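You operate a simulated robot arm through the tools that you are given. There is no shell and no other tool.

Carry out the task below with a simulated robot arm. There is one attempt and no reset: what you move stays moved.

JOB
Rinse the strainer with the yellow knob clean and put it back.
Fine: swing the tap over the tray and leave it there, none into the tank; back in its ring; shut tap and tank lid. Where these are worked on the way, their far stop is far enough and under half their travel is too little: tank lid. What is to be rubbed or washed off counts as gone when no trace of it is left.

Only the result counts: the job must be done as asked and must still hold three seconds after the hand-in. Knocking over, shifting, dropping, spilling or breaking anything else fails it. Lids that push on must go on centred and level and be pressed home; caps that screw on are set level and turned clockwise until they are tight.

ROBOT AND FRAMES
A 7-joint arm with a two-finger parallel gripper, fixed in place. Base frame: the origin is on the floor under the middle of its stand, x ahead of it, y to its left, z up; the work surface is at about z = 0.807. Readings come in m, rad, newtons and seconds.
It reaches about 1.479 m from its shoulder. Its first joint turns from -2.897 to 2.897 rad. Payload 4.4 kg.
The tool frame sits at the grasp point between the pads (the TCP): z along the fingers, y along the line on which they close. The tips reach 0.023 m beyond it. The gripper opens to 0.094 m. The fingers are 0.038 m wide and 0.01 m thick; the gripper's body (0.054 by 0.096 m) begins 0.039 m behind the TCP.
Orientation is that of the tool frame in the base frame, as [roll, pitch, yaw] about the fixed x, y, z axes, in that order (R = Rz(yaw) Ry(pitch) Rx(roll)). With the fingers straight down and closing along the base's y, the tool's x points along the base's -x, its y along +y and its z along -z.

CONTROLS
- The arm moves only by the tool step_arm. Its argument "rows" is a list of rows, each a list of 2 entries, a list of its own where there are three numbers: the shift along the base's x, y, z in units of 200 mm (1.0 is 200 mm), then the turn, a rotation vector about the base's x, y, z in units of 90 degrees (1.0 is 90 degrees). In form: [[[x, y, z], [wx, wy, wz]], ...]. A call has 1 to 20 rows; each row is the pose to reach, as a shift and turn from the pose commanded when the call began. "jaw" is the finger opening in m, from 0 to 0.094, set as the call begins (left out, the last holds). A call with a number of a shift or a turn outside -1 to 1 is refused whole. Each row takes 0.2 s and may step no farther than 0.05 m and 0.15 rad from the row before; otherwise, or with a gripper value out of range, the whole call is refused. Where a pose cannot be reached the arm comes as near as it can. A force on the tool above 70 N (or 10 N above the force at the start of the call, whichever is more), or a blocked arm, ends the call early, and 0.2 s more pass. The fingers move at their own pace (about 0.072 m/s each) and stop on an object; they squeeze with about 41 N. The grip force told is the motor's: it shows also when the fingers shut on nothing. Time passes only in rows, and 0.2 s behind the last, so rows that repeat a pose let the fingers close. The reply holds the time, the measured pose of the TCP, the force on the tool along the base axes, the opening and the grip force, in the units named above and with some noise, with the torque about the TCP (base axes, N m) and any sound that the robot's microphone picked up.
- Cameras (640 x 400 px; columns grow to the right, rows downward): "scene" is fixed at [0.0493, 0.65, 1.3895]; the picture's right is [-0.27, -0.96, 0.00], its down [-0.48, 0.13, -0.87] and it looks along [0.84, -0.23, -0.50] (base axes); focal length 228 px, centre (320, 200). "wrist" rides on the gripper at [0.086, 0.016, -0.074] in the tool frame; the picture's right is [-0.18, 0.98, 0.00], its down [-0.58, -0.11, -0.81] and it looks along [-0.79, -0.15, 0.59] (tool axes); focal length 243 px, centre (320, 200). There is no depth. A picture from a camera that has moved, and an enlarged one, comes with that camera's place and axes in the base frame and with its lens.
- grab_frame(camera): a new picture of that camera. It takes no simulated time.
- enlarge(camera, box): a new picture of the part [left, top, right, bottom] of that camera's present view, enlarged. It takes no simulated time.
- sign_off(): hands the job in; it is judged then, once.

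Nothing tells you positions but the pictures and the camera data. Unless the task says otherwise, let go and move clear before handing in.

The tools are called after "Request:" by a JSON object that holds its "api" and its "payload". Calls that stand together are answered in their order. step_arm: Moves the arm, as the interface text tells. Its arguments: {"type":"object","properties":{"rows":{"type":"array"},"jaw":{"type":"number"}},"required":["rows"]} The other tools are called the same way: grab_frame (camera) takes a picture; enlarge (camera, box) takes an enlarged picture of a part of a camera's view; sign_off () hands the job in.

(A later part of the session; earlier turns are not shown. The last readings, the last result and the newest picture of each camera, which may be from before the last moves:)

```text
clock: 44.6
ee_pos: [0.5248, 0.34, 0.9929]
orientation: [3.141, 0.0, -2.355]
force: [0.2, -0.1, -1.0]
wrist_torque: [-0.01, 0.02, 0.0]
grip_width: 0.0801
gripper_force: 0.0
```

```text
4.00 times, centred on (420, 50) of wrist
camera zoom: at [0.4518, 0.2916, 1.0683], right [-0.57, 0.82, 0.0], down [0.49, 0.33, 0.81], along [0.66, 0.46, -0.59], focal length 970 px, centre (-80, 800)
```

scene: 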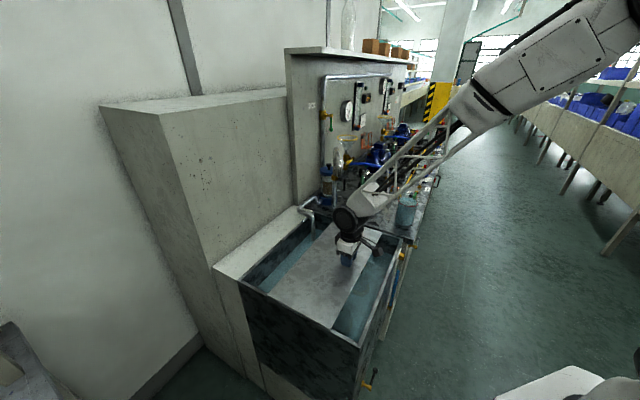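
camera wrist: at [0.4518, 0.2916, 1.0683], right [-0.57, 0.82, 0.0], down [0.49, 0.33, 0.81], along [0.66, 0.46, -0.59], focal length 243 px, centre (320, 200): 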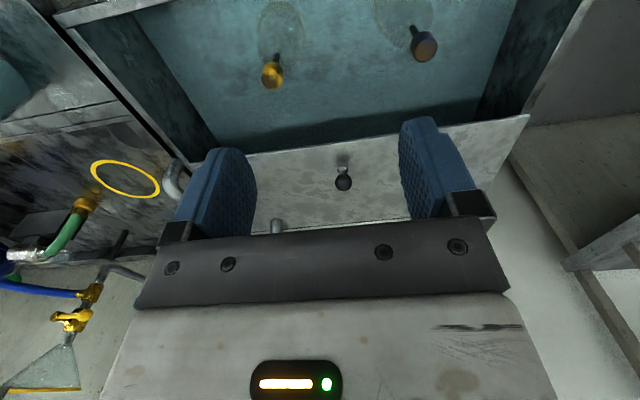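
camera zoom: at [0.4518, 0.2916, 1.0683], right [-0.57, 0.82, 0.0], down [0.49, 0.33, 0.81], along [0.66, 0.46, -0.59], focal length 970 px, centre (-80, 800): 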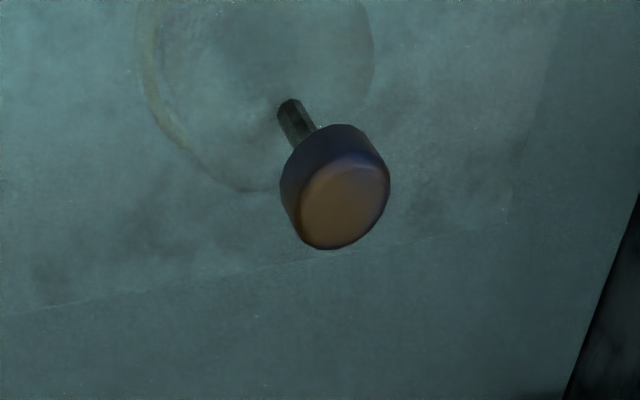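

The yellow knob is at about (0.615, 0.328, 0.76), with its basket in a ring at z ≈ 0.61. Before fetching it I'll open the tap, since the gripper will be full later, so I'm going to the blue lever with a tilted tool to stay clear of the riser.

Request:
{"api": "step_arm", "payload": {"rows": [[[0.07, 0.01, 0.08], [0, 0, -0.084]], [[0.14, 0.03, 0.16], [0, 0, -0.168]], [[0.22, 0.05, 0.24], [0, 0, -0.252]], [[0.3, 0.07, 0.32], [0, 0, -0.336]], [[0.38, 0.09, 0.4], [0, 0, -0.42]], [[0.44, 0.1, 0.46], [0, 0, -0.5]]], "jaw": 0.06}}

Request:
{"api": "step_arm", "payload": {"rows": [[[0.05, 0.0, 0.0], [0, -0.085, 0]], [[0.1, 0.0, 0.0], [0, -0.17, 0]], [[0.15, 0.0, 0.0], [0, -0.255, 0]], [[0.2, 0.0, 0.0], [0, -0.333, 0]]]}}

Request:
{"api": "grab_frame", "payload": {"camera": "wrist"}}

Request:
{"api": "enlarge", "payload": {"camera": "scene", "box": [310, 130, 430, 230]}}

```text
clock: 46.0
ee_pos: [0.6135, 0.3594, 1.0851]
orientation: [-3.141, 0.0, -3.141]
force: [0.9, -0.4, 0.9]
wrist_torque: [-0.04, -0.02, 0.02]
grip_width: 0.0598
gripper_force: 0.0
```

```text
clock: 47.0
ee_pos: [0.6531, 0.3609, 1.0842]
orientation: [-3.14, 0.522, -3.139]
force: [1.2, 0.3, 0.8]
wrist_torque: [-0.02, -0.02, 0.01]
grip_width: 0.0598
gripper_force: 0.0
```

```text
taken
camera wrist: at [0.5409, 0.3767, 1.106], right [0.16, 0.98, 0.09], down [0.1, -0.11, 0.99], along [0.98, -0.15, -0.12], focal length 243 px, centre (320, 200)
```

wrist: 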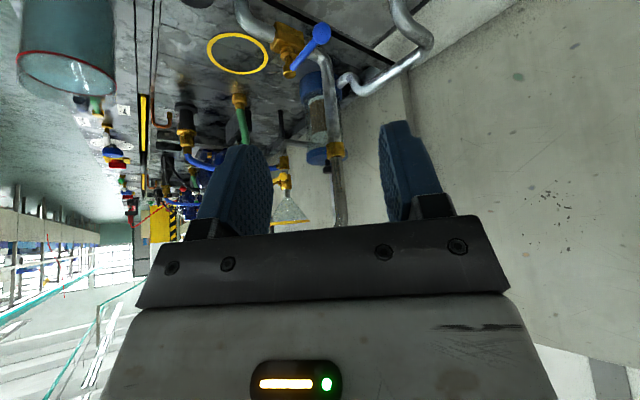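

```text
4.00 times, centred on (370, 180) of scene
camera zoom: at [0.0493, 0.65, 1.3895], right [-0.27, -0.96, 0.0], down [-0.48, 0.13, -0.87], along [0.84, -0.23, -0.5], focal length 913 px, centre (120, 280)
```

zoom: 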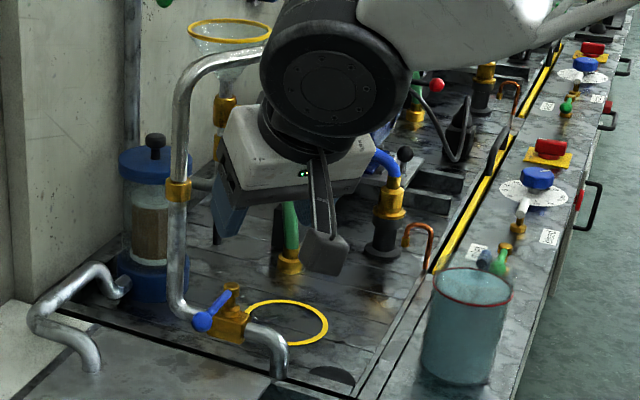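

The lever ball checks out at (0.791, 0.358, 0.888) with its pivot near (0.838, 0.307). I'll move in along the tool axis so the fingers straddle the ball.

Request:
{"api": "step_arm", "payload": {"rows": [[[0.11, 0.0, -0.15], [0, 0, 0]], [[0.22, -0.005, -0.3], [0, 0, 0]], [[0.33, -0.01, -0.45], [0, 0, 0]], [[0.43, -0.015, -0.6], [0, 0, 0]]], "jaw": 0.06}}

Request:
{"api": "grab_frame", "payload": {"camera": "wrist"}}

Request:
{"api": "enlarge", "payload": {"camera": "scene", "box": [310, 130, 430, 230]}}

```text
clock: 48.0
ee_pos: [0.7402, 0.3583, 0.9646]
orientation: [-3.141, 0.523, 3.142]
force: [0.2, -0.8, 0.3]
wrist_torque: [-0.01, 0.03, -0.01]
grip_width: 0.0598
gripper_force: 0.0
```

```text
taken
camera wrist: at [0.628, 0.3742, 0.9864], right [0.16, 0.98, 0.09], down [0.1, -0.11, 0.99], along [0.98, -0.15, -0.12], focal length 243 px, centre (320, 200)
```

wrist: 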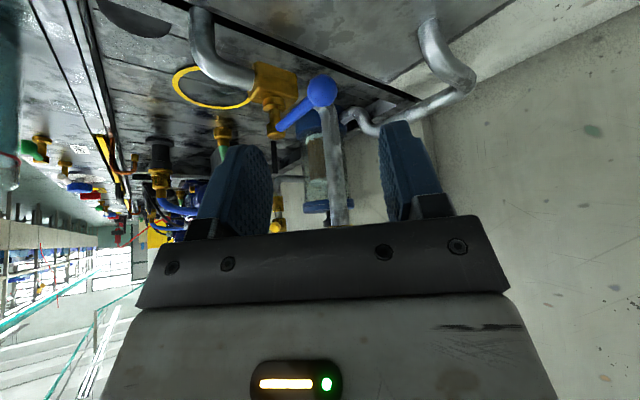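

```text
4.00 times, centred on (370, 180) of scene
camera zoom: at [0.0493, 0.65, 1.3895], right [-0.27, -0.96, 0.0], down [-0.48, 0.13, -0.87], along [0.84, -0.23, -0.5], focal length 913 px, centre (120, 280)
```

zoom: 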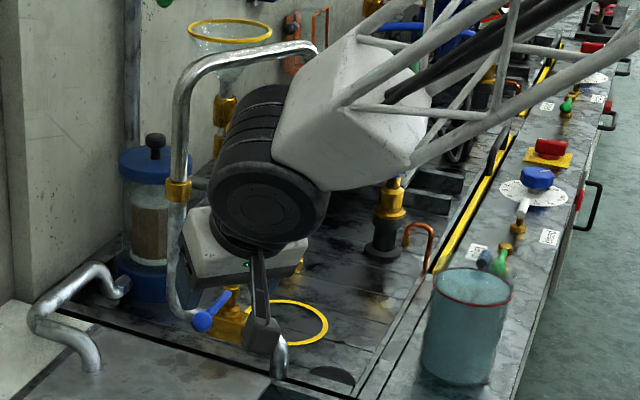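

Request:
{"api": "step_arm", "payload": {"rows": [[[0.075, 0.0, -0.125], [0, 0, 0]], [[0.15, 0.0, -0.25], [0, 0, 0]], [[0.22, 0.0, -0.365], [0, 0, 0]]], "jaw": 0.06}}

Request:
{"api": "grab_frame", "payload": {"camera": "wrist"}}

Request:
{"api": "enlarge", "payload": {"camera": "scene", "box": [310, 140, 410, 230]}}

```text
clock: 48.8
ee_pos: [0.7834, 0.3581, 0.8926]
orientation: [3.142, 0.524, -3.14]
force: [0.0, -0.5, 1.3]
wrist_torque: [-0.03, 0.03, -0.01]
grip_width: 0.06
gripper_force: 0.0
```

```text
taken
camera wrist: at [0.671, 0.3749, 0.9139], right [0.16, 0.98, 0.09], down [0.1, -0.11, 0.99], along [0.98, -0.15, -0.12], focal length 243 px, centre (320, 200)
```

wrist: 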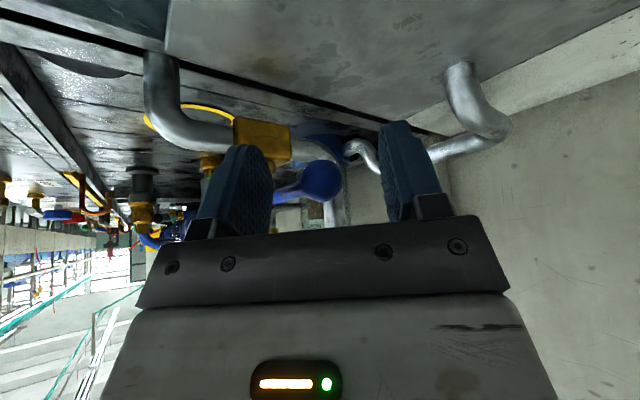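

```text
4.44 times, centred on (360, 185) of scene
camera zoom: at [0.0493, 0.65, 1.3895], right [-0.27, -0.96, 0.0], down [-0.48, 0.13, -0.87], along [0.84, -0.23, -0.5], focal length 1014 px, centre (142, 267)
```

zoom: 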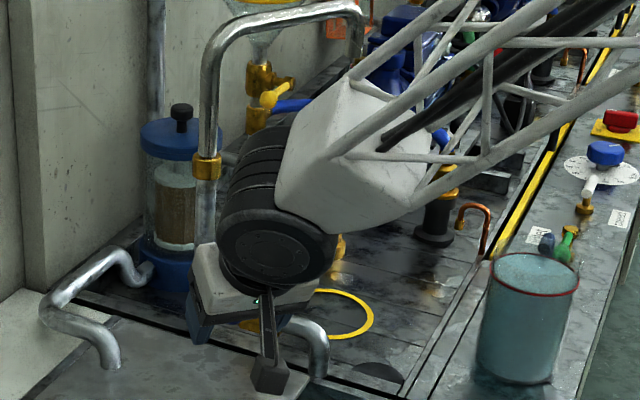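

The ball is centred between the fingers. I'll narrow the jaw and sweep the lever counter-clockwise in an arc around the stem, checking part-way.

Request:
{"api": "step_arm", "payload": {"rows": [[[-0.02, -0.04, 0], [0, 0, 0]], [[-0.057, -0.105, 0], [0, 0, 0]], [[-0.087, -0.157, 0], [0, 0, 0]], [[-0.107, -0.215, 0], [0, 0, 0]]], "jaw": 0.04}}

Request:
{"api": "grab_frame", "payload": {"camera": "wrist"}}

Request:
{"api": "enlarge", "payload": {"camera": "scene", "box": [310, 140, 410, 230]}}

```text
clock: 49.8
ee_pos: [0.7622, 0.3144, 0.8897]
orientation: [3.141, 0.525, 3.141]
force: [0.2, 0.6, 0.1]
wrist_torque: [-0.01, 0.0, 0.04]
grip_width: 0.0403
gripper_force: 0.1
```

```text
taken
camera wrist: at [0.6491, 0.3309, 0.9129], right [0.16, 0.98, 0.09], down [0.1, -0.11, 0.99], along [0.98, -0.15, -0.12], focal length 243 px, centre (320, 200)
```

wrist: 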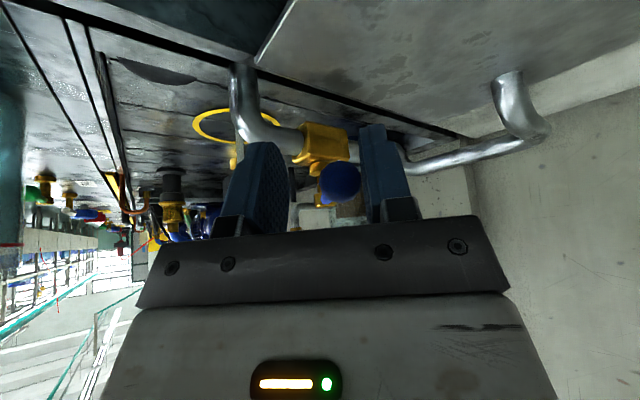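

```text
4.44 times, centred on (360, 185) of scene
camera zoom: at [0.0493, 0.65, 1.3895], right [-0.27, -0.96, 0.0], down [-0.48, 0.13, -0.87], along [0.84, -0.23, -0.5], focal length 1014 px, centre (142, 267)
```

zoom: 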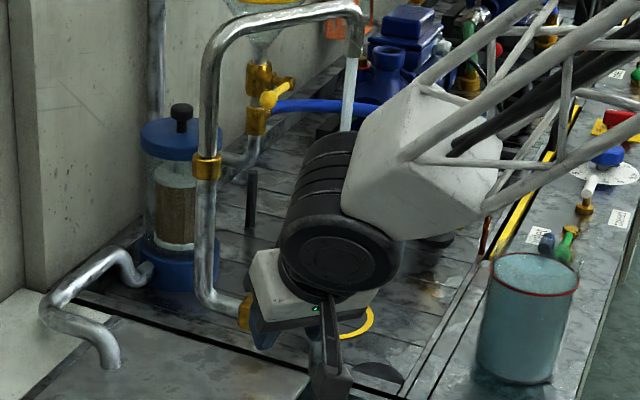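

Water is now running from the nozzle onto the tray, so the direction is right. I'll continue the lever to its open stop.

Request:
{"api": "step_arm", "payload": {"rows": [[[-0.011, -0.087, 0], [0, 0, 0]], [[0.0, -0.177, 0], [0, 0, 0]], [[0.039, -0.262, 0], [0, 0, 0]], [[0.079, -0.312, 0], [0, 0, 0]]], "jaw": 0.04}}

Request:
{"api": "grab_frame", "payload": {"camera": "wrist"}}

Request:
{"api": "enlarge", "payload": {"camera": "scene", "box": [310, 140, 410, 230]}}

```text
clock: 50.8
ee_pos: [0.7776, 0.2525, 0.8902]
orientation: [3.141, 0.524, -3.138]
force: [-0.6, 1.4, -0.3]
wrist_torque: [-0.02, 0.03, 0.03]
grip_width: 0.0404
gripper_force: 0.2
```

```text
taken
camera wrist: at [0.665, 0.2689, 0.9128], right [0.16, 0.98, 0.09], down [0.1, -0.11, 0.99], along [0.98, -0.15, -0.12], focal length 243 px, centre (320, 200)
```

wrist: 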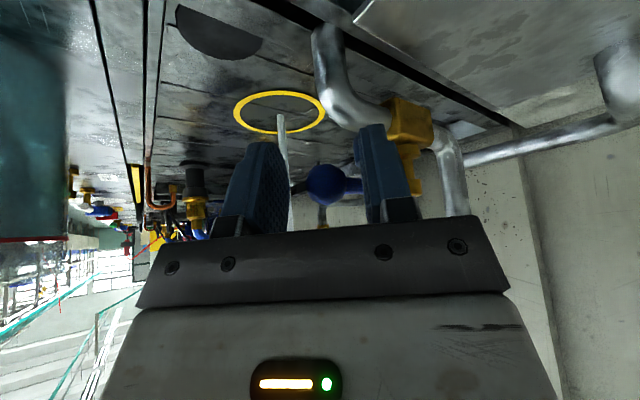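

```text
4.44 times, centred on (360, 185) of scene
camera zoom: at [0.0493, 0.65, 1.3895], right [-0.27, -0.96, 0.0], down [-0.48, 0.13, -0.87], along [0.84, -0.23, -0.5], focal length 1014 px, centre (142, 267)
```

zoom: 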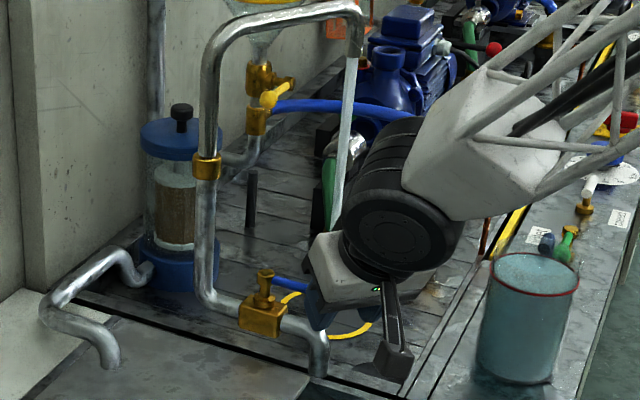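

The stream lands inside the yellow ring. I'll nudge the lever a bit more to feel for its stop.

Request:
{"api": "step_arm", "payload": {"rows": [[[0.03, -0.025, 0], [0, 0, 0]], [[0.065, -0.052, 0], [0, 0, 0]], [[0.1, -0.07, 0], [0, 0, 0]]], "jaw": 0.04}}

Request:
{"api": "grab_frame", "payload": {"camera": "wrist"}}

Request:
{"api": "enlarge", "payload": {"camera": "scene", "box": [310, 140, 410, 230]}}

```text
clock: 51.4
ee_pos: [0.7834, 0.246, 0.8858]
orientation: [-3.135, 0.515, -3.13]
force: [-19.2, 27.4, -3.4]
wrist_torque: [0.02, -0.14, 1.16]
grip_width: 0.052
gripper_force: 13.7
stopped in row 2: the force on the tool passed its limit at 98 N (the readings are from after the stop); the commanded pose is now the measured one
```

```text
taken
camera wrist: at [0.6707, 0.2622, 0.9087], right [0.15, 0.98, 0.09], down [0.11, -0.1, 0.99], along [0.98, -0.14, -0.12], focal length 243 px, centre (320, 200)
```

wrist: 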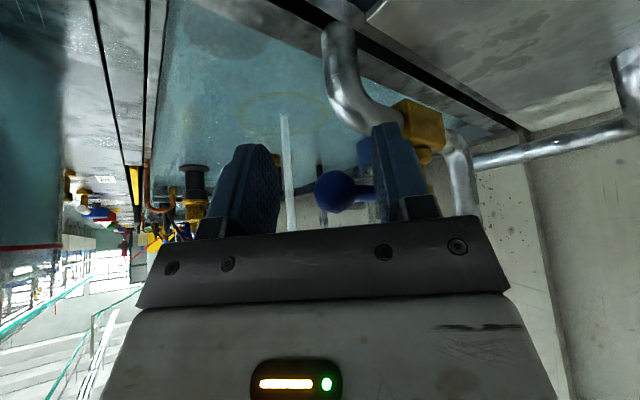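

```text
4.44 times, centred on (360, 185) of scene
camera zoom: at [0.0493, 0.65, 1.3895], right [-0.27, -0.96, 0.0], down [-0.48, 0.13, -0.87], along [0.84, -0.23, -0.5], focal length 1014 px, centre (142, 267)
```

zoom: 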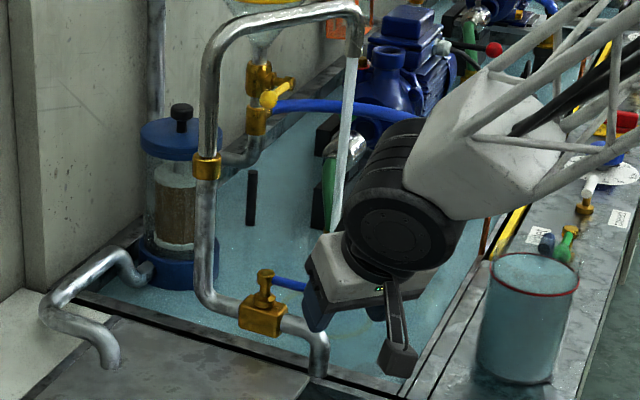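

The lever is at its stop, but the tray is visibly filling with water, so the tray drain seems to be shut. No time passes while I look, so I'll check the level before deciding.

Request:
{"api": "enlarge", "payload": {"camera": "scene", "box": [310, 180, 370, 230]}}

Request:
{"api": "enlarge", "payload": {"camera": "scene", "box": [360, 100, 440, 190]}}

Request:
{"api": "enlarge", "payload": {"camera": "wrist", "box": [60, 0, 360, 240]}}

```text
8.00 times, centred on (340, 205) of scene
camera zoom: at [0.0493, 0.65, 1.3895], right [-0.27, -0.96, 0.0], down [-0.48, 0.13, -0.87], along [0.84, -0.23, -0.5], focal length 1825 px, centre (160, 160)
```

zoom: 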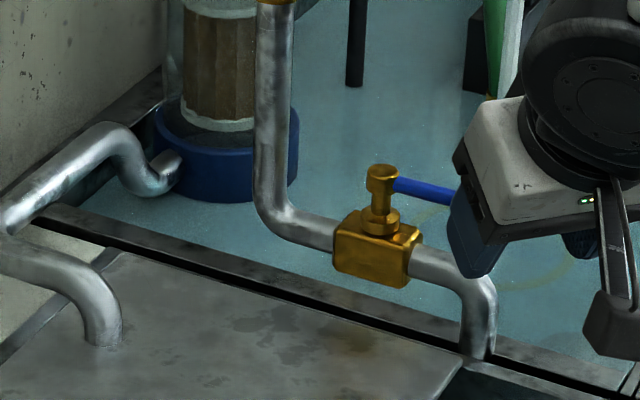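

```text
4.44 times, centred on (400, 145) of scene
camera zoom: at [0.0493, 0.65, 1.3895], right [-0.27, -0.96, 0.0], down [-0.48, 0.13, -0.87], along [0.84, -0.23, -0.5], focal length 1014 px, centre (-36, 444)
```

zoom: 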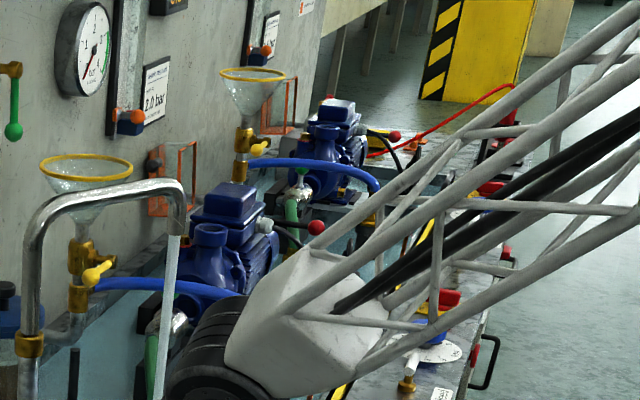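

```text
1.67 times, centred on (210, 120) of wrist
camera zoom: at [0.6707, 0.2622, 0.9087], right [0.15, 0.98, 0.09], down [0.11, -0.1, 0.99], along [0.98, -0.14, -0.12], focal length 404 px, centre (503, 333)
```

zoom: 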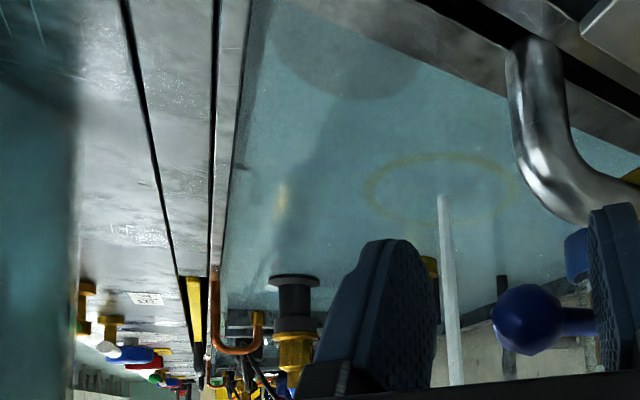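

The water film is only a millimetre or two so far, at z ≈ 0.779. I'll record high-zoom reference views of waterlines so I can measure how fast the level rises.

Request:
{"api": "enlarge", "payload": {"camera": "scene", "box": [318, 196, 342, 211]}}

Request:
{"api": "enlarge", "payload": {"camera": "scene", "box": [352, 185, 372, 198]}}

Request:
{"api": "enlarge", "payload": {"camera": "scene", "box": [340, 205, 372, 225]}}

```text
16.00 times, centred on (330, 204) of scene
camera zoom: at [0.0493, 0.65, 1.3895], right [-0.27, -0.96, 0.0], down [-0.48, 0.13, -0.87], along [0.84, -0.23, -0.5], focal length 3651 px, centre (160, 144)
```

zoom: 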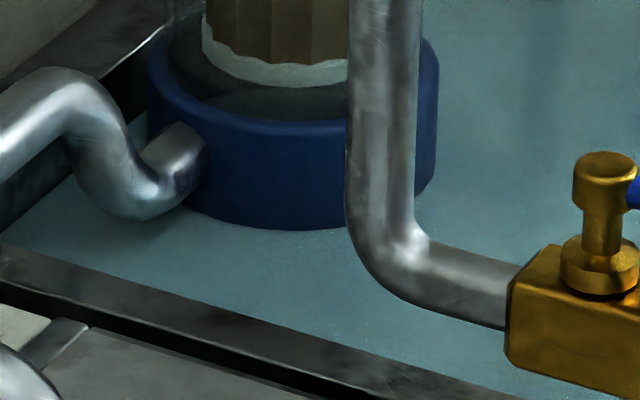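

```text
16.00 times, centred on (362, 192) of scene
camera zoom: at [0.0493, 0.65, 1.3895], right [-0.27, -0.96, 0.0], down [-0.48, 0.13, -0.87], along [0.84, -0.23, -0.5], focal length 3651 px, centre (-352, 336)
```

zoom: 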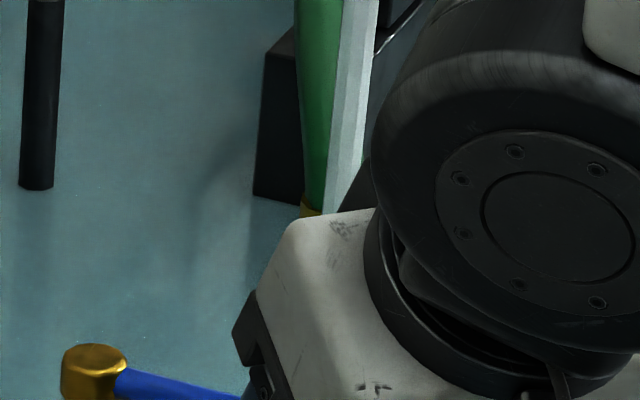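

```text
16.00 times, centred on (356, 215) of scene
camera zoom: at [0.0493, 0.65, 1.3895], right [-0.27, -0.96, 0.0], down [-0.48, 0.13, -0.87], along [0.84, -0.23, -0.5], focal length 3651 px, centre (-256, -40)
```

zoom: 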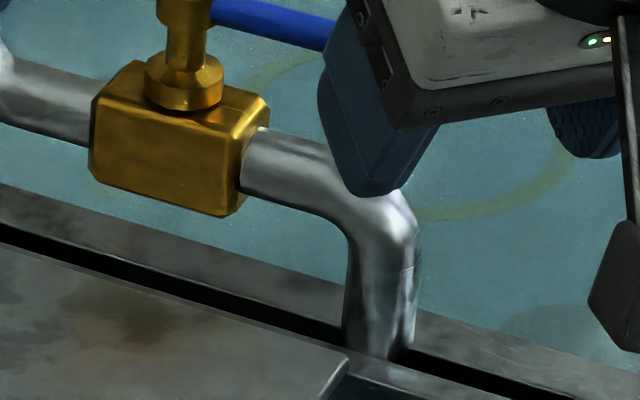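

I have a waterline reference now (post bottom at row 187 in that zoom). I'll let go of the lever, retreat along the tool axis, straighten up and hover over the yellow knob, then measure the rise.

Request:
{"api": "step_arm", "payload": {"rows": [[[-0.12, 0, 0.21], [0, 0, 0]], [[-0.24, 0, 0.42], [0, 0, 0]], [[-0.4, 0.08, 0.46], [0, 0.085, 0]], [[-0.56, 0.18, 0.46], [0, 0.17, 0]], [[-0.72, 0.28, 0.4], [0, 0.255, 0]], [[-0.84, 0.4, 0.3], [0, 0.328, 0]]], "jaw": 0.075}}

Request:
{"api": "enlarge", "payload": {"camera": "scene", "box": [352, 185, 372, 198]}}

Request:
{"api": "enlarge", "payload": {"camera": "scene", "box": [318, 196, 342, 211]}}

Request:
{"api": "grab_frame", "payload": {"camera": "wrist"}}

```text
clock: 52.8
ee_pos: [0.6177, 0.3254, 0.9451]
orientation: [-3.141, 0.002, -3.135]
force: [-0.2, 0.6, 0.2]
wrist_torque: [-0.01, 0.03, -0.05]
grip_width: 0.0752
gripper_force: 0.0
```

```text
16.00 times, centred on (362, 192) of scene
camera zoom: at [0.0493, 0.65, 1.3895], right [-0.27, -0.96, 0.0], down [-0.48, 0.13, -0.87], along [0.84, -0.23, -0.5], focal length 3651 px, centre (-352, 336)
```

zoom: 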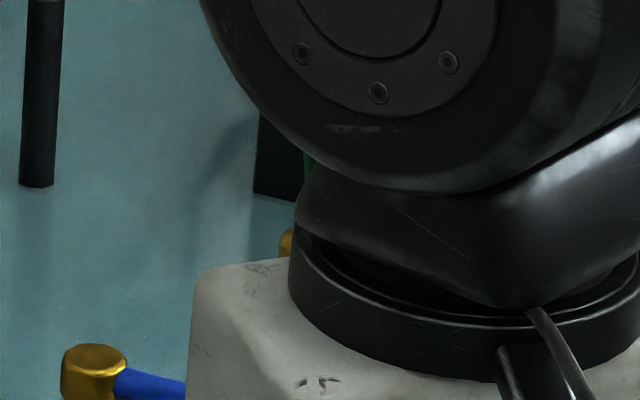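

```text
16.00 times, centred on (330, 204) of scene
camera zoom: at [0.0493, 0.65, 1.3895], right [-0.27, -0.96, 0.0], down [-0.48, 0.13, -0.87], along [0.84, -0.23, -0.5], focal length 3651 px, centre (160, 144)
```

zoom: 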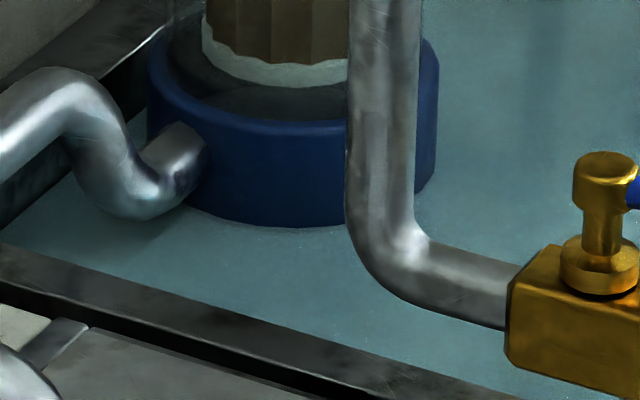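

```text
taken
camera wrist: at [0.5302, 0.3411, 1.0212], right [0.18, 0.98, 0.0], down [0.58, -0.1, 0.81], along [0.79, -0.14, -0.59], focal length 243 px, centre (320, 200)
```

wrist: 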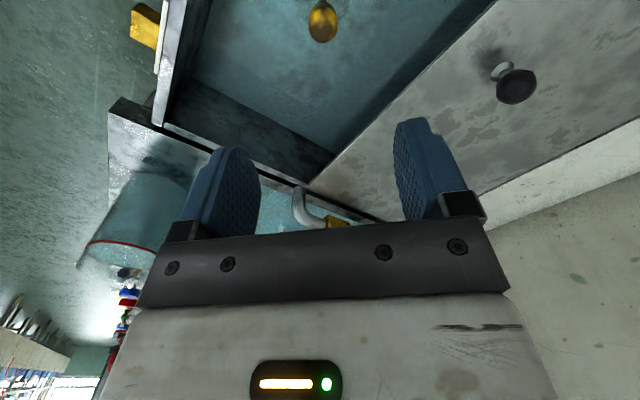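

The level rises only about 0.3–0.4 mm per second, so there's time for a prompt rinse. The knob is at (0.612, 0.328), and I'll descend onto it now.

Request:
{"api": "step_arm", "payload": {"rows": [[[-0.024, 0.013, -0.24], [0, 0, 0]], [[-0.024, 0.013, -0.48], [0, 0, 0]], [[-0.024, 0.013, -0.72], [0, 0, 0]], [[-0.024, 0.013, -0.88], [0, 0, 0]]], "jaw": 0.075}}

Request:
{"api": "grab_frame", "payload": {"camera": "wrist"}}

Request:
{"api": "enlarge", "payload": {"camera": "scene", "box": [330, 220, 410, 300]}}

```text
clock: 53.8
ee_pos: [0.6107, 0.3289, 0.7704]
orientation: [-3.14, 0.002, -3.134]
force: [1.2, -0.5, -0.1]
wrist_torque: [0.04, -0.03, -0.02]
grip_width: 0.075
gripper_force: 0.0
```

```text
taken
camera wrist: at [0.5239, 0.3443, 0.8454], right [0.18, 0.98, 0.0], down [0.58, -0.1, 0.81], along [0.79, -0.14, -0.59], focal length 243 px, centre (320, 200)
```

wrist: 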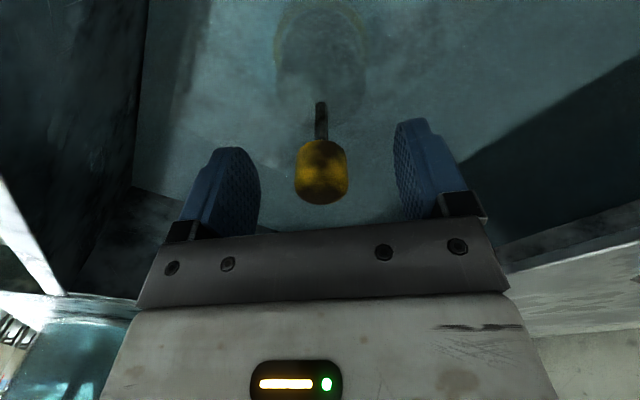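

```text
5.00 times, centred on (370, 260) of scene
camera zoom: at [0.0493, 0.65, 1.3895], right [-0.27, -0.96, 0.0], down [-0.48, 0.13, -0.87], along [0.84, -0.23, -0.5], focal length 1141 px, centre (70, -100)
```

zoom: 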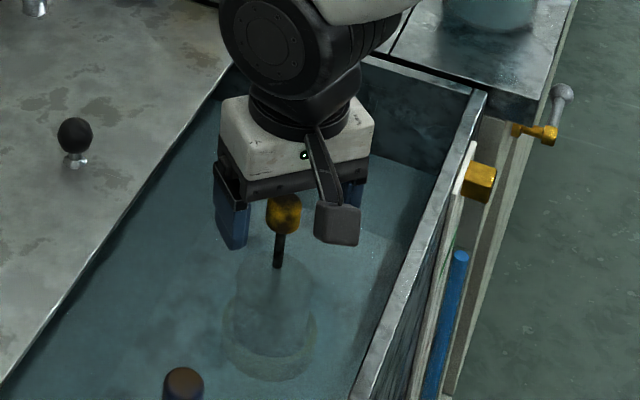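

The knob is centred between the pads. I'll lower 5 mm and close.

Request:
{"api": "step_arm", "payload": {"rows": [[[0, 0, -0.03], [0, 0, 0]], [[0, 0, -0.03], [0, 0, 0]], [[0, 0, -0.03], [0, 0, 0]]], "jaw": 0.0}}

```text
clock: 54.6
ee_pos: [0.6115, 0.3279, 0.7646]
orientation: [-3.139, 0.001, -3.133]
force: [0.1, 0.7, -0.8]
wrist_torque: [0.05, 0.01, -0.03]
grip_width: 0.0246
gripper_force: 41.0
```

I have the knob (24.6 mm grip, seat pose at (0.6115, 0.3279, 0.7646)). I'll lift straight up out of the ring.

Request:
{"api": "step_arm", "payload": {"rows": [[[0, 0, 0.15], [0, 0, 0]], [[0, 0, 0.38], [0, 0, 0]], [[0, 0, 0.62], [0, 0, 0]], [[0, 0, 0.86], [0, 0, 0]], [[0, 0, 1.0], [0, 0, 0]]], "jaw": 0.0}}

Request:
{"api": "enlarge", "payload": {"camera": "scene", "box": [330, 190, 420, 290]}}

Request:
{"api": "grab_frame", "payload": {"camera": "wrist"}}

Request:
{"api": "enlarge", "payload": {"camera": "scene", "box": [318, 196, 342, 211]}}

```text
clock: 55.8
ee_pos: [0.611, 0.3279, 0.9656]
orientation: [-3.139, 0.0, -3.134]
force: [0.0, -0.8, -2.2]
wrist_torque: [0.0, 0.02, -0.03]
grip_width: 0.0247
gripper_force: 41.0
```

```text
4.00 times, centred on (375, 240) of scene
camera zoom: at [0.0493, 0.65, 1.3895], right [-0.27, -0.96, 0.0], down [-0.48, 0.13, -0.87], along [0.84, -0.23, -0.5], focal length 913 px, centre (100, 40)
```

zoom: 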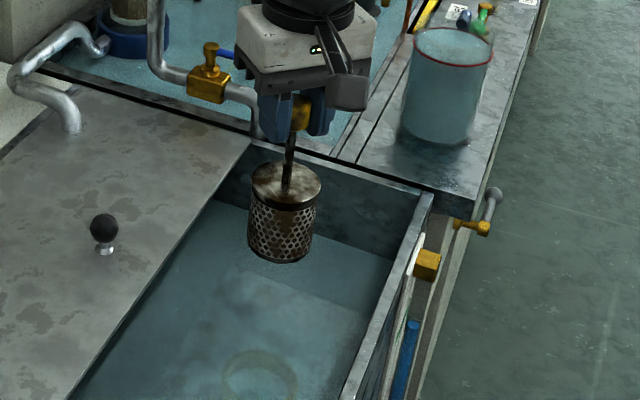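

```text
taken
camera wrist: at [0.5251, 0.3433, 1.0389], right [0.18, 0.98, 0.0], down [0.58, -0.1, 0.81], along [0.79, -0.14, -0.59], focal length 243 px, centre (320, 200)
```

wrist: 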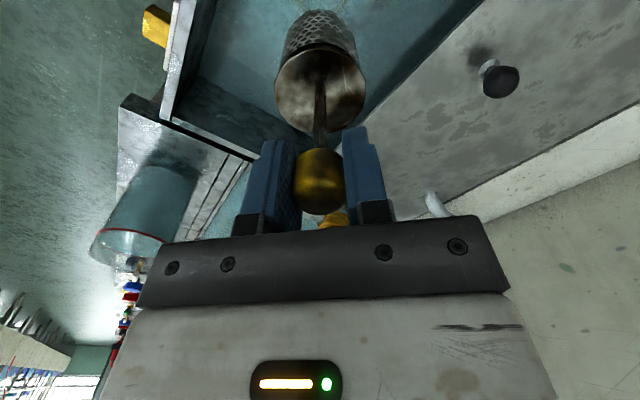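

```text
16.00 times, centred on (330, 204) of scene
camera zoom: at [0.0493, 0.65, 1.3895], right [-0.27, -0.96, 0.0], down [-0.48, 0.13, -0.87], along [0.84, -0.23, -0.5], focal length 3651 px, centre (160, 144)
```

zoom: 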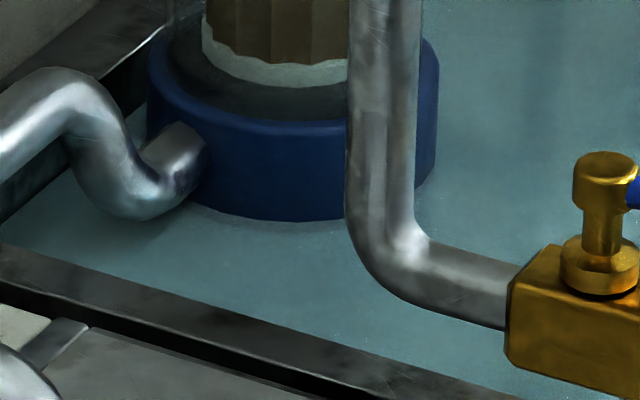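

The basket is brown with dirt on its cap and mesh, and the tray level rises about 0.5 mm/s, so I'll work briskly. I'm raising and bringing the strainer along y ≈ 0.19 (between lever and jar) while tilting it towards the stream.

Request:
{"api": "step_arm", "payload": {"rows": [[[0.0, -0.15, 0.15], [0, 0, 0]], [[0.05, -0.32, 0.32], [0, -0.05, 0]], [[0.15, -0.5, 0.42], [0, -0.1, 0]], [[0.3, -0.64, 0.42], [0, -0.19, 0]], [[0.5, -0.69, 0.4], [0, -0.28, 0]], [[0.7, -0.69, 0.36], [0, -0.37, 0]], [[0.9, -0.69, 0.32], [0, -0.46, 0]], [[1.0, -0.69, 0.25], [0, -0.55, 0]]], "jaw": 0.0}}

Request:
{"api": "grab_frame", "payload": {"camera": "wrist"}}

Request:
{"api": "enlarge", "payload": {"camera": "scene", "box": [320, 120, 440, 220]}}

```text
clock: 57.6
ee_pos: [0.8124, 0.1912, 1.0195]
orientation: [-3.14, 0.872, -3.137]
force: [1.3, -0.3, 4.3]
wrist_torque: [-0.03, 0.31, 0.0]
grip_width: 0.0246
gripper_force: 40.8
```

```text
taken
camera wrist: at [0.6995, 0.2067, 1.002], right [0.11, 0.98, 0.14], down [-0.24, -0.11, 0.96], along [0.96, -0.14, 0.23], focal length 243 px, centre (320, 200)
```

wrist: 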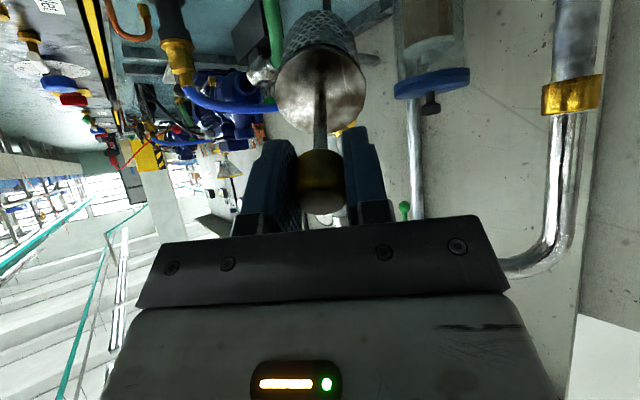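

```text
4.00 times, centred on (380, 170) of scene
camera zoom: at [0.0493, 0.65, 1.3895], right [-0.27, -0.96, 0.0], down [-0.48, 0.13, -0.87], along [0.84, -0.23, -0.5], focal length 913 px, centre (80, 320)
```

zoom: 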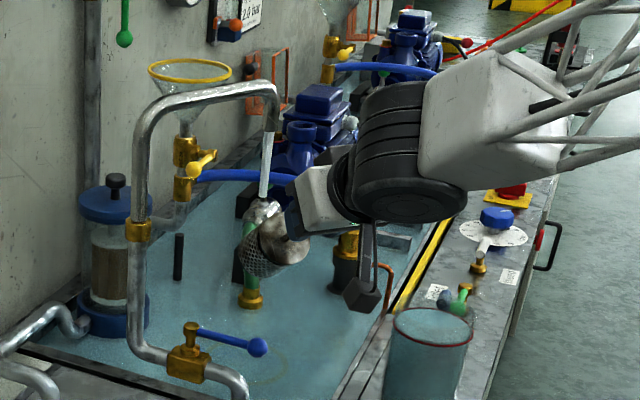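

The stream already strikes the end of the basket. I'll sweep the stream along the basket while rolling it about its own axis, then look at what dirt remains.

Request:
{"api": "step_arm", "payload": {"rows": [[[0.12, 0, 0], [0, 0, 0]], [[0.24, 0, 0], [0, 0, 0]], [[0.32, 0, 0], [-0.069, 0, 0.058]], [[0.32, 0, 0], [-0.138, 0, 0.116]], [[0.26, 0, 0], [-0.207, 0, 0.174]], [[0.2, 0, 0], [-0.276, 0, 0.231]], [[0.14, 0, 0], [-0.345, 0, 0.289]], [[0.08, 0, 0], [-0.414, 0, 0.347]], [[0.14, 0, 0], [-0.483, 0, 0.405]], [[0.2, 0, 0], [-0.552, 0, 0.463]], [[0.26, 0, 0], [-0.62, 0, 0.521]], [[0.32, 0, 0], [-0.689, 0, 0.579]]], "jaw": 0.0}}

Request:
{"api": "grab_frame", "payload": {"camera": "wrist"}}

Request:
{"api": "enlarge", "payload": {"camera": "wrist", "box": [230, 0, 410, 150]}}

Request:
{"api": "enlarge", "payload": {"camera": "scene", "box": [350, 140, 420, 210]}}

Request:
{"api": "enlarge", "payload": {"camera": "scene", "box": [318, 196, 342, 211]}}

```text
clock: 60.2
ee_pos: [0.8758, 0.1903, 1.0155]
orientation: [-2.274, 0.111, -1.672]
force: [0.6, 0.3, -1.5]
wrist_torque: [0.01, 0.12, 0.03]
grip_width: 0.025
gripper_force: 40.9
```

```text
taken
camera wrist: at [0.7993, 0.1076, 1.042], right [-0.61, 0.33, -0.72], down [-0.49, 0.56, 0.66], along [0.63, 0.76, -0.18], focal length 243 px, centre (320, 200)
```

wrist: 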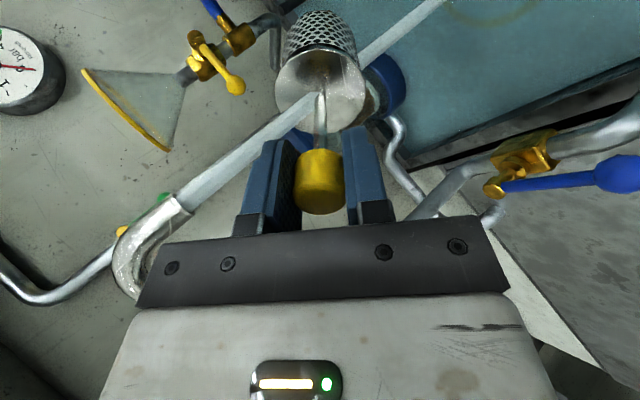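

```text
2.67 times, centred on (320, 75) of wrist
camera zoom: at [0.7993, 0.1076, 1.042], right [-0.61, 0.33, -0.72], down [-0.49, 0.56, 0.66], along [0.63, 0.76, -0.18], focal length 647 px, centre (320, 533)
```

zoom: 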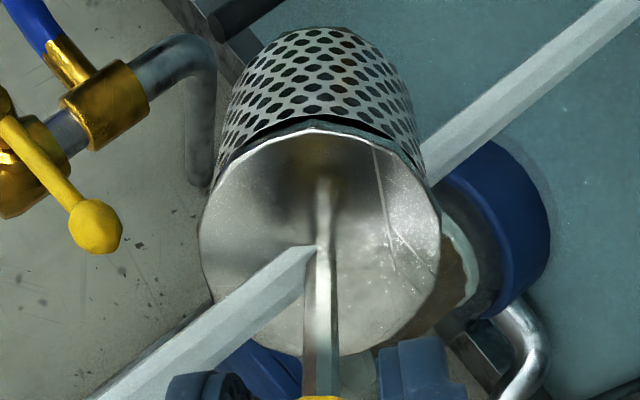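

```text
5.71 times, centred on (385, 175) of scene
camera zoom: at [0.0493, 0.65, 1.3895], right [-0.27, -0.96, 0.0], down [-0.48, 0.13, -0.87], along [0.84, -0.23, -0.5], focal length 1304 px, centre (-51, 343)
```

zoom: 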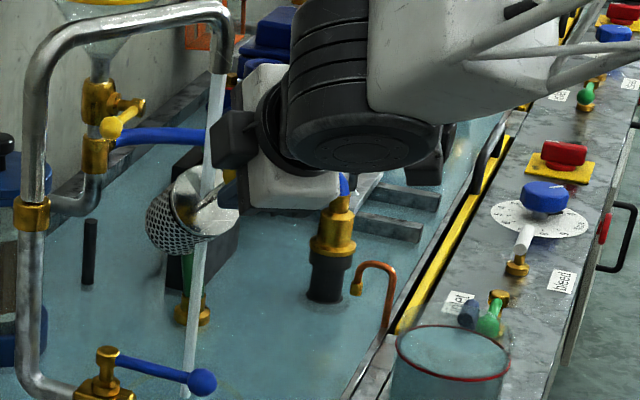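

```text
16.00 times, centred on (330, 204) of scene
camera zoom: at [0.0493, 0.65, 1.3895], right [-0.27, -0.96, 0.0], down [-0.48, 0.13, -0.87], along [0.84, -0.23, -0.5], focal length 3651 px, centre (160, 144)
```

zoom: 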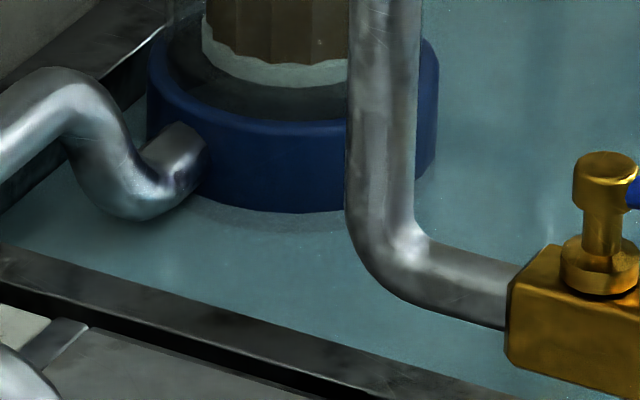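

The strainer now looks almost entirely clean and the tray has roughly 19 mm of freeboard left. I'll roll it the other way with another sweep to flush the far side and the mesh holes.

Request:
{"api": "step_arm", "payload": {"rows": [[[0, 0, 0], [0.0728, 0, -0.0611]], [[-0.06, 0, 0], [0.1455, 0, -0.1222]], [[-0.12, 0, 0], [0.2183, 0, -0.1833]], [[-0.18, 0, 0], [0.2911, 0, -0.2443]], [[-0.24, 0, 0], [0.3639, 0, -0.3054]], [[-0.28, 0, 0], [0.4366, 0, -0.3665]], [[-0.22, 0, 0], [0.5094, 0, -0.4276]], [[-0.16, 0, 0], [0.5822, 0, -0.4887]], [[-0.1, 0, 0], [0.6549, 0, -0.5498]], [[-0.16, 0, 0], [0.7277, 0, -0.6109]], [[-0.22, 0, 0], [0.8005, 0, -0.6719]], [[-0.28, 0, 0], [0.8732, 0, -0.733]]], "jaw": 0.0}}

Request:
{"api": "grab_frame", "payload": {"camera": "wrist"}}

Request:
{"api": "enlarge", "payload": {"camera": "wrist", "box": [230, 0, 410, 150]}}

Request:
{"api": "enlarge", "payload": {"camera": "scene", "box": [350, 150, 400, 200]}}

Request:
{"api": "enlarge", "payload": {"camera": "scene", "box": [318, 196, 342, 211]}}

```text
clock: 62.8
ee_pos: [0.8178, 0.1899, 1.0144]
orientation: [2.738, 0.784, 2.599]
force: [-0.1, -0.4, -1.6]
wrist_torque: [-0.02, 0.15, -0.02]
grip_width: 0.0247
gripper_force: 41.2
```

```text
taken
camera wrist: at [0.7136, 0.2364, 1.0057], right [0.34, 0.85, 0.4], down [-0.29, -0.32, 0.9], along [0.89, -0.43, 0.14], focal length 243 px, centre (320, 200)
```

wrist: 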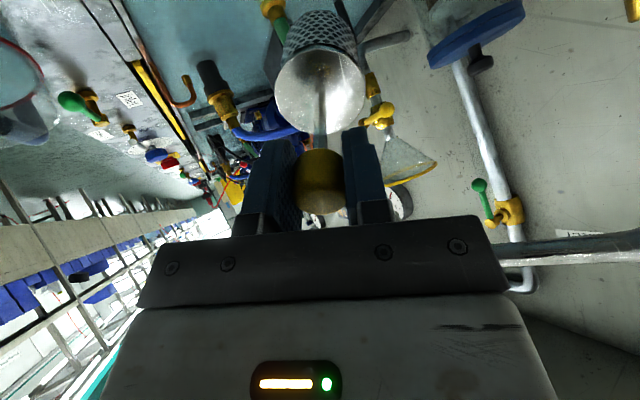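

```text
2.67 times, centred on (320, 75) of wrist
camera zoom: at [0.7136, 0.2364, 1.0057], right [0.34, 0.85, 0.4], down [-0.29, -0.32, 0.9], along [0.89, -0.43, 0.14], focal length 647 px, centre (320, 533)
```

zoom: 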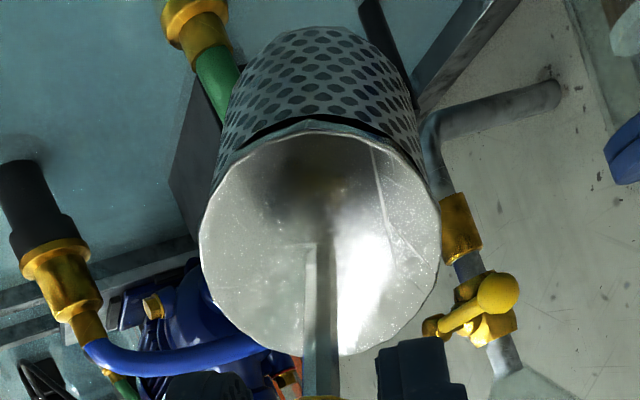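

```text
8.00 times, centred on (375, 175) of scene
camera zoom: at [0.0493, 0.65, 1.3895], right [-0.27, -0.96, 0.0], down [-0.48, 0.13, -0.87], along [0.84, -0.23, -0.5], focal length 1825 px, centre (-120, 400)
```

zoom: 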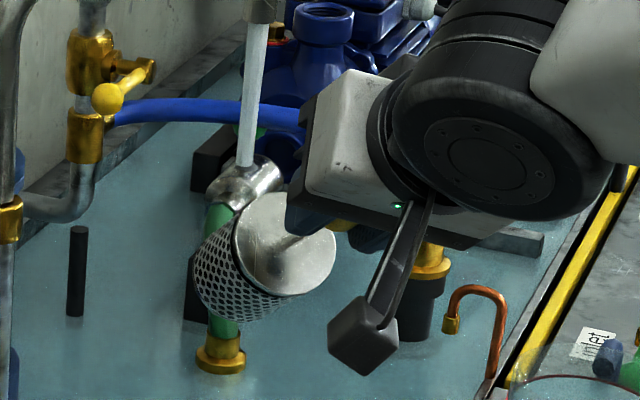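

```text
16.00 times, centred on (330, 204) of scene
camera zoom: at [0.0493, 0.65, 1.3895], right [-0.27, -0.96, 0.0], down [-0.48, 0.13, -0.87], along [0.84, -0.23, -0.5], focal length 3651 px, centre (160, 144)
```

zoom: 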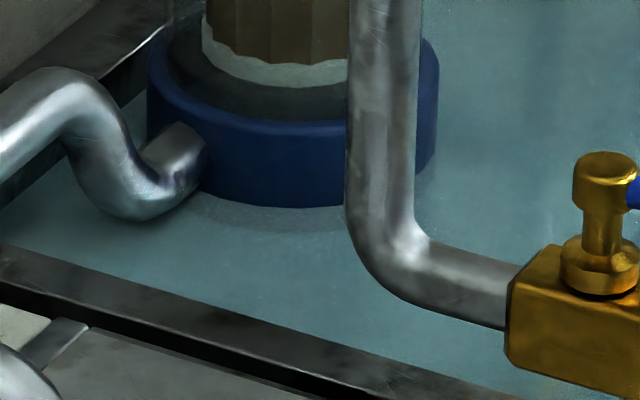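

The cap, mesh and even the knob now look clean. For safety I'll give it two more seconds centred under the stream, rolling the remaining side up.

Request:
{"api": "step_arm", "payload": {"rows": [[[0.07, 0, 0], [0.0728, 0, -0.0611]], [[0.14, 0, 0], [0.1455, 0, -0.1222]], [[0.2, 0, 0], [0.2183, 0, -0.1833]], [[0.26, 0, 0], [0.2911, 0, -0.2443]], [[0.2, 0, 0], [0.3639, 0, -0.3054]], [[0.14, 0, 0], [0.4366, 0, -0.3665]], [[0.1, 0, 0], [0.5094, 0, -0.4276]], [[0.14, 0, 0], [0.5822, 0, -0.4887]], [[0.2, 0, 0], [0.6549, 0, -0.5498]], [[0.14, 0, 0], [0.7277, 0, -0.6109]]], "jaw": 0.0}}

Request:
{"api": "enlarge", "payload": {"camera": "wrist", "box": [230, 0, 410, 220]}}

Request:
{"api": "enlarge", "payload": {"camera": "scene", "box": [350, 140, 410, 200]}}

Request:
{"api": "enlarge", "payload": {"camera": "scene", "box": [318, 196, 342, 211]}}

```text
clock: 65.0
ee_pos: [0.8465, 0.1895, 1.0152]
orientation: [2.29, -0.23, 1.383]
force: [0.2, -0.1, -1.5]
wrist_torque: [0.02, 0.13, -0.03]
grip_width: 0.0247
gripper_force: 41.0
```

```text
1.82 times, centred on (320, 110) of wrist
camera zoom: at [0.8155, 0.2669, 1.0945], right [0.57, -0.46, 0.68], down [-0.79, -0.53, 0.31], along [0.22, -0.71, -0.67], focal length 441 px, centre (320, 364)
```

zoom: 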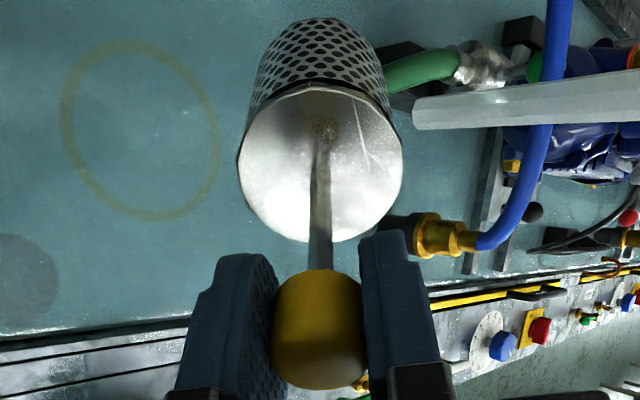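

```text
6.67 times, centred on (380, 170) of scene
camera zoom: at [0.0493, 0.65, 1.3895], right [-0.27, -0.96, 0.0], down [-0.48, 0.13, -0.87], along [0.84, -0.23, -0.5], focal length 1521 px, centre (-80, 400)
```

zoom: 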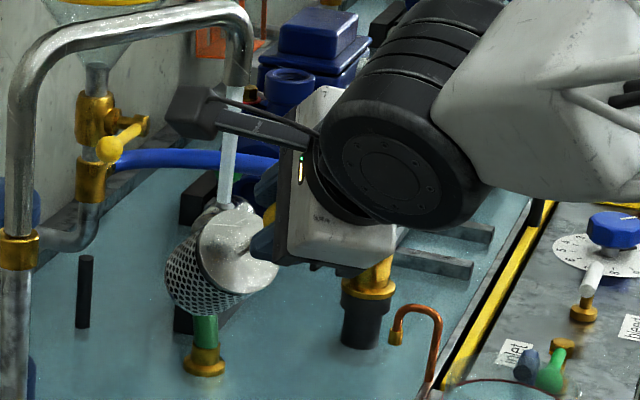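

```text
16.00 times, centred on (330, 204) of scene
camera zoom: at [0.0493, 0.65, 1.3895], right [-0.27, -0.96, 0.0], down [-0.48, 0.13, -0.87], along [0.84, -0.23, -0.5], focal length 3651 px, centre (160, 144)
```

zoom: 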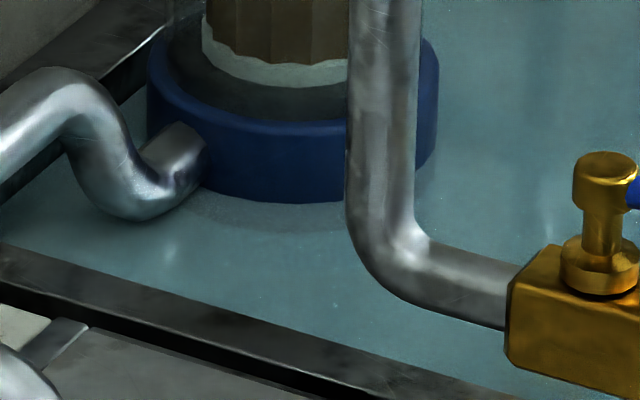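

It looks clean, but there's a small dark patch on the cap at the base of the rod. I'll zoom in on that to see whether it is dirt or a reflection.

Request:
{"api": "enlarge", "payload": {"camera": "wrist", "box": [275, 30, 365, 100]}}

Request:
{"api": "enlarge", "payload": {"camera": "wrist", "box": [300, 0, 350, 40]}}

Request:
{"api": "enlarge", "payload": {"camera": "scene", "box": [360, 160, 385, 190]}}

```text
5.71 times, centred on (320, 65) of wrist
camera zoom: at [0.8155, 0.2669, 1.0945], right [0.57, -0.46, 0.68], down [-0.79, -0.53, 0.31], along [0.22, -0.71, -0.67], focal length 1386 px, centre (320, 971)
```

zoom: 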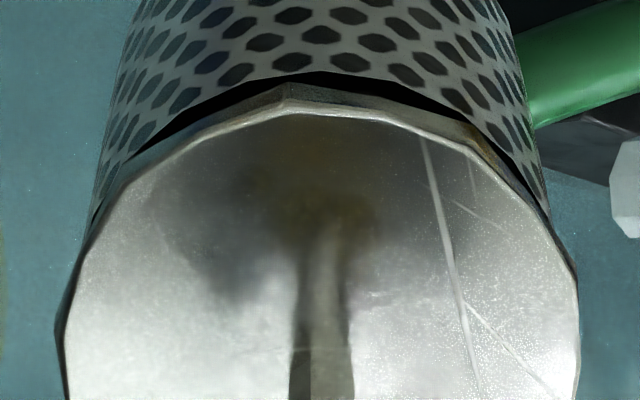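

```text
10.00 times, centred on (325, 20) of wrist
camera zoom: at [0.8155, 0.2669, 1.0945], right [0.57, -0.46, 0.68], down [-0.79, -0.53, 0.31], along [0.22, -0.71, -0.67], focal length 2426 px, centre (270, 2000)
```

zoom: 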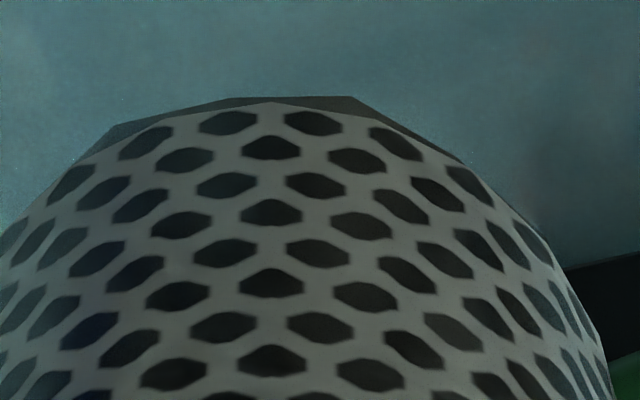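

```text
13.33 times, centred on (372, 175) of scene
camera zoom: at [0.0493, 0.65, 1.3895], right [-0.27, -0.96, 0.0], down [-0.48, 0.13, -0.87], along [0.84, -0.23, -0.5], focal length 3042 px, centre (-380, 533)
```

zoom: 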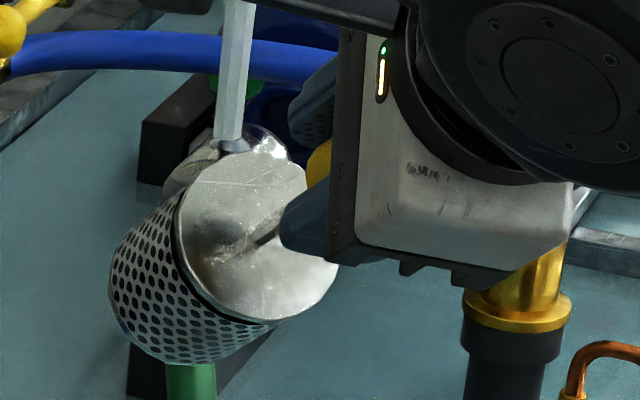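

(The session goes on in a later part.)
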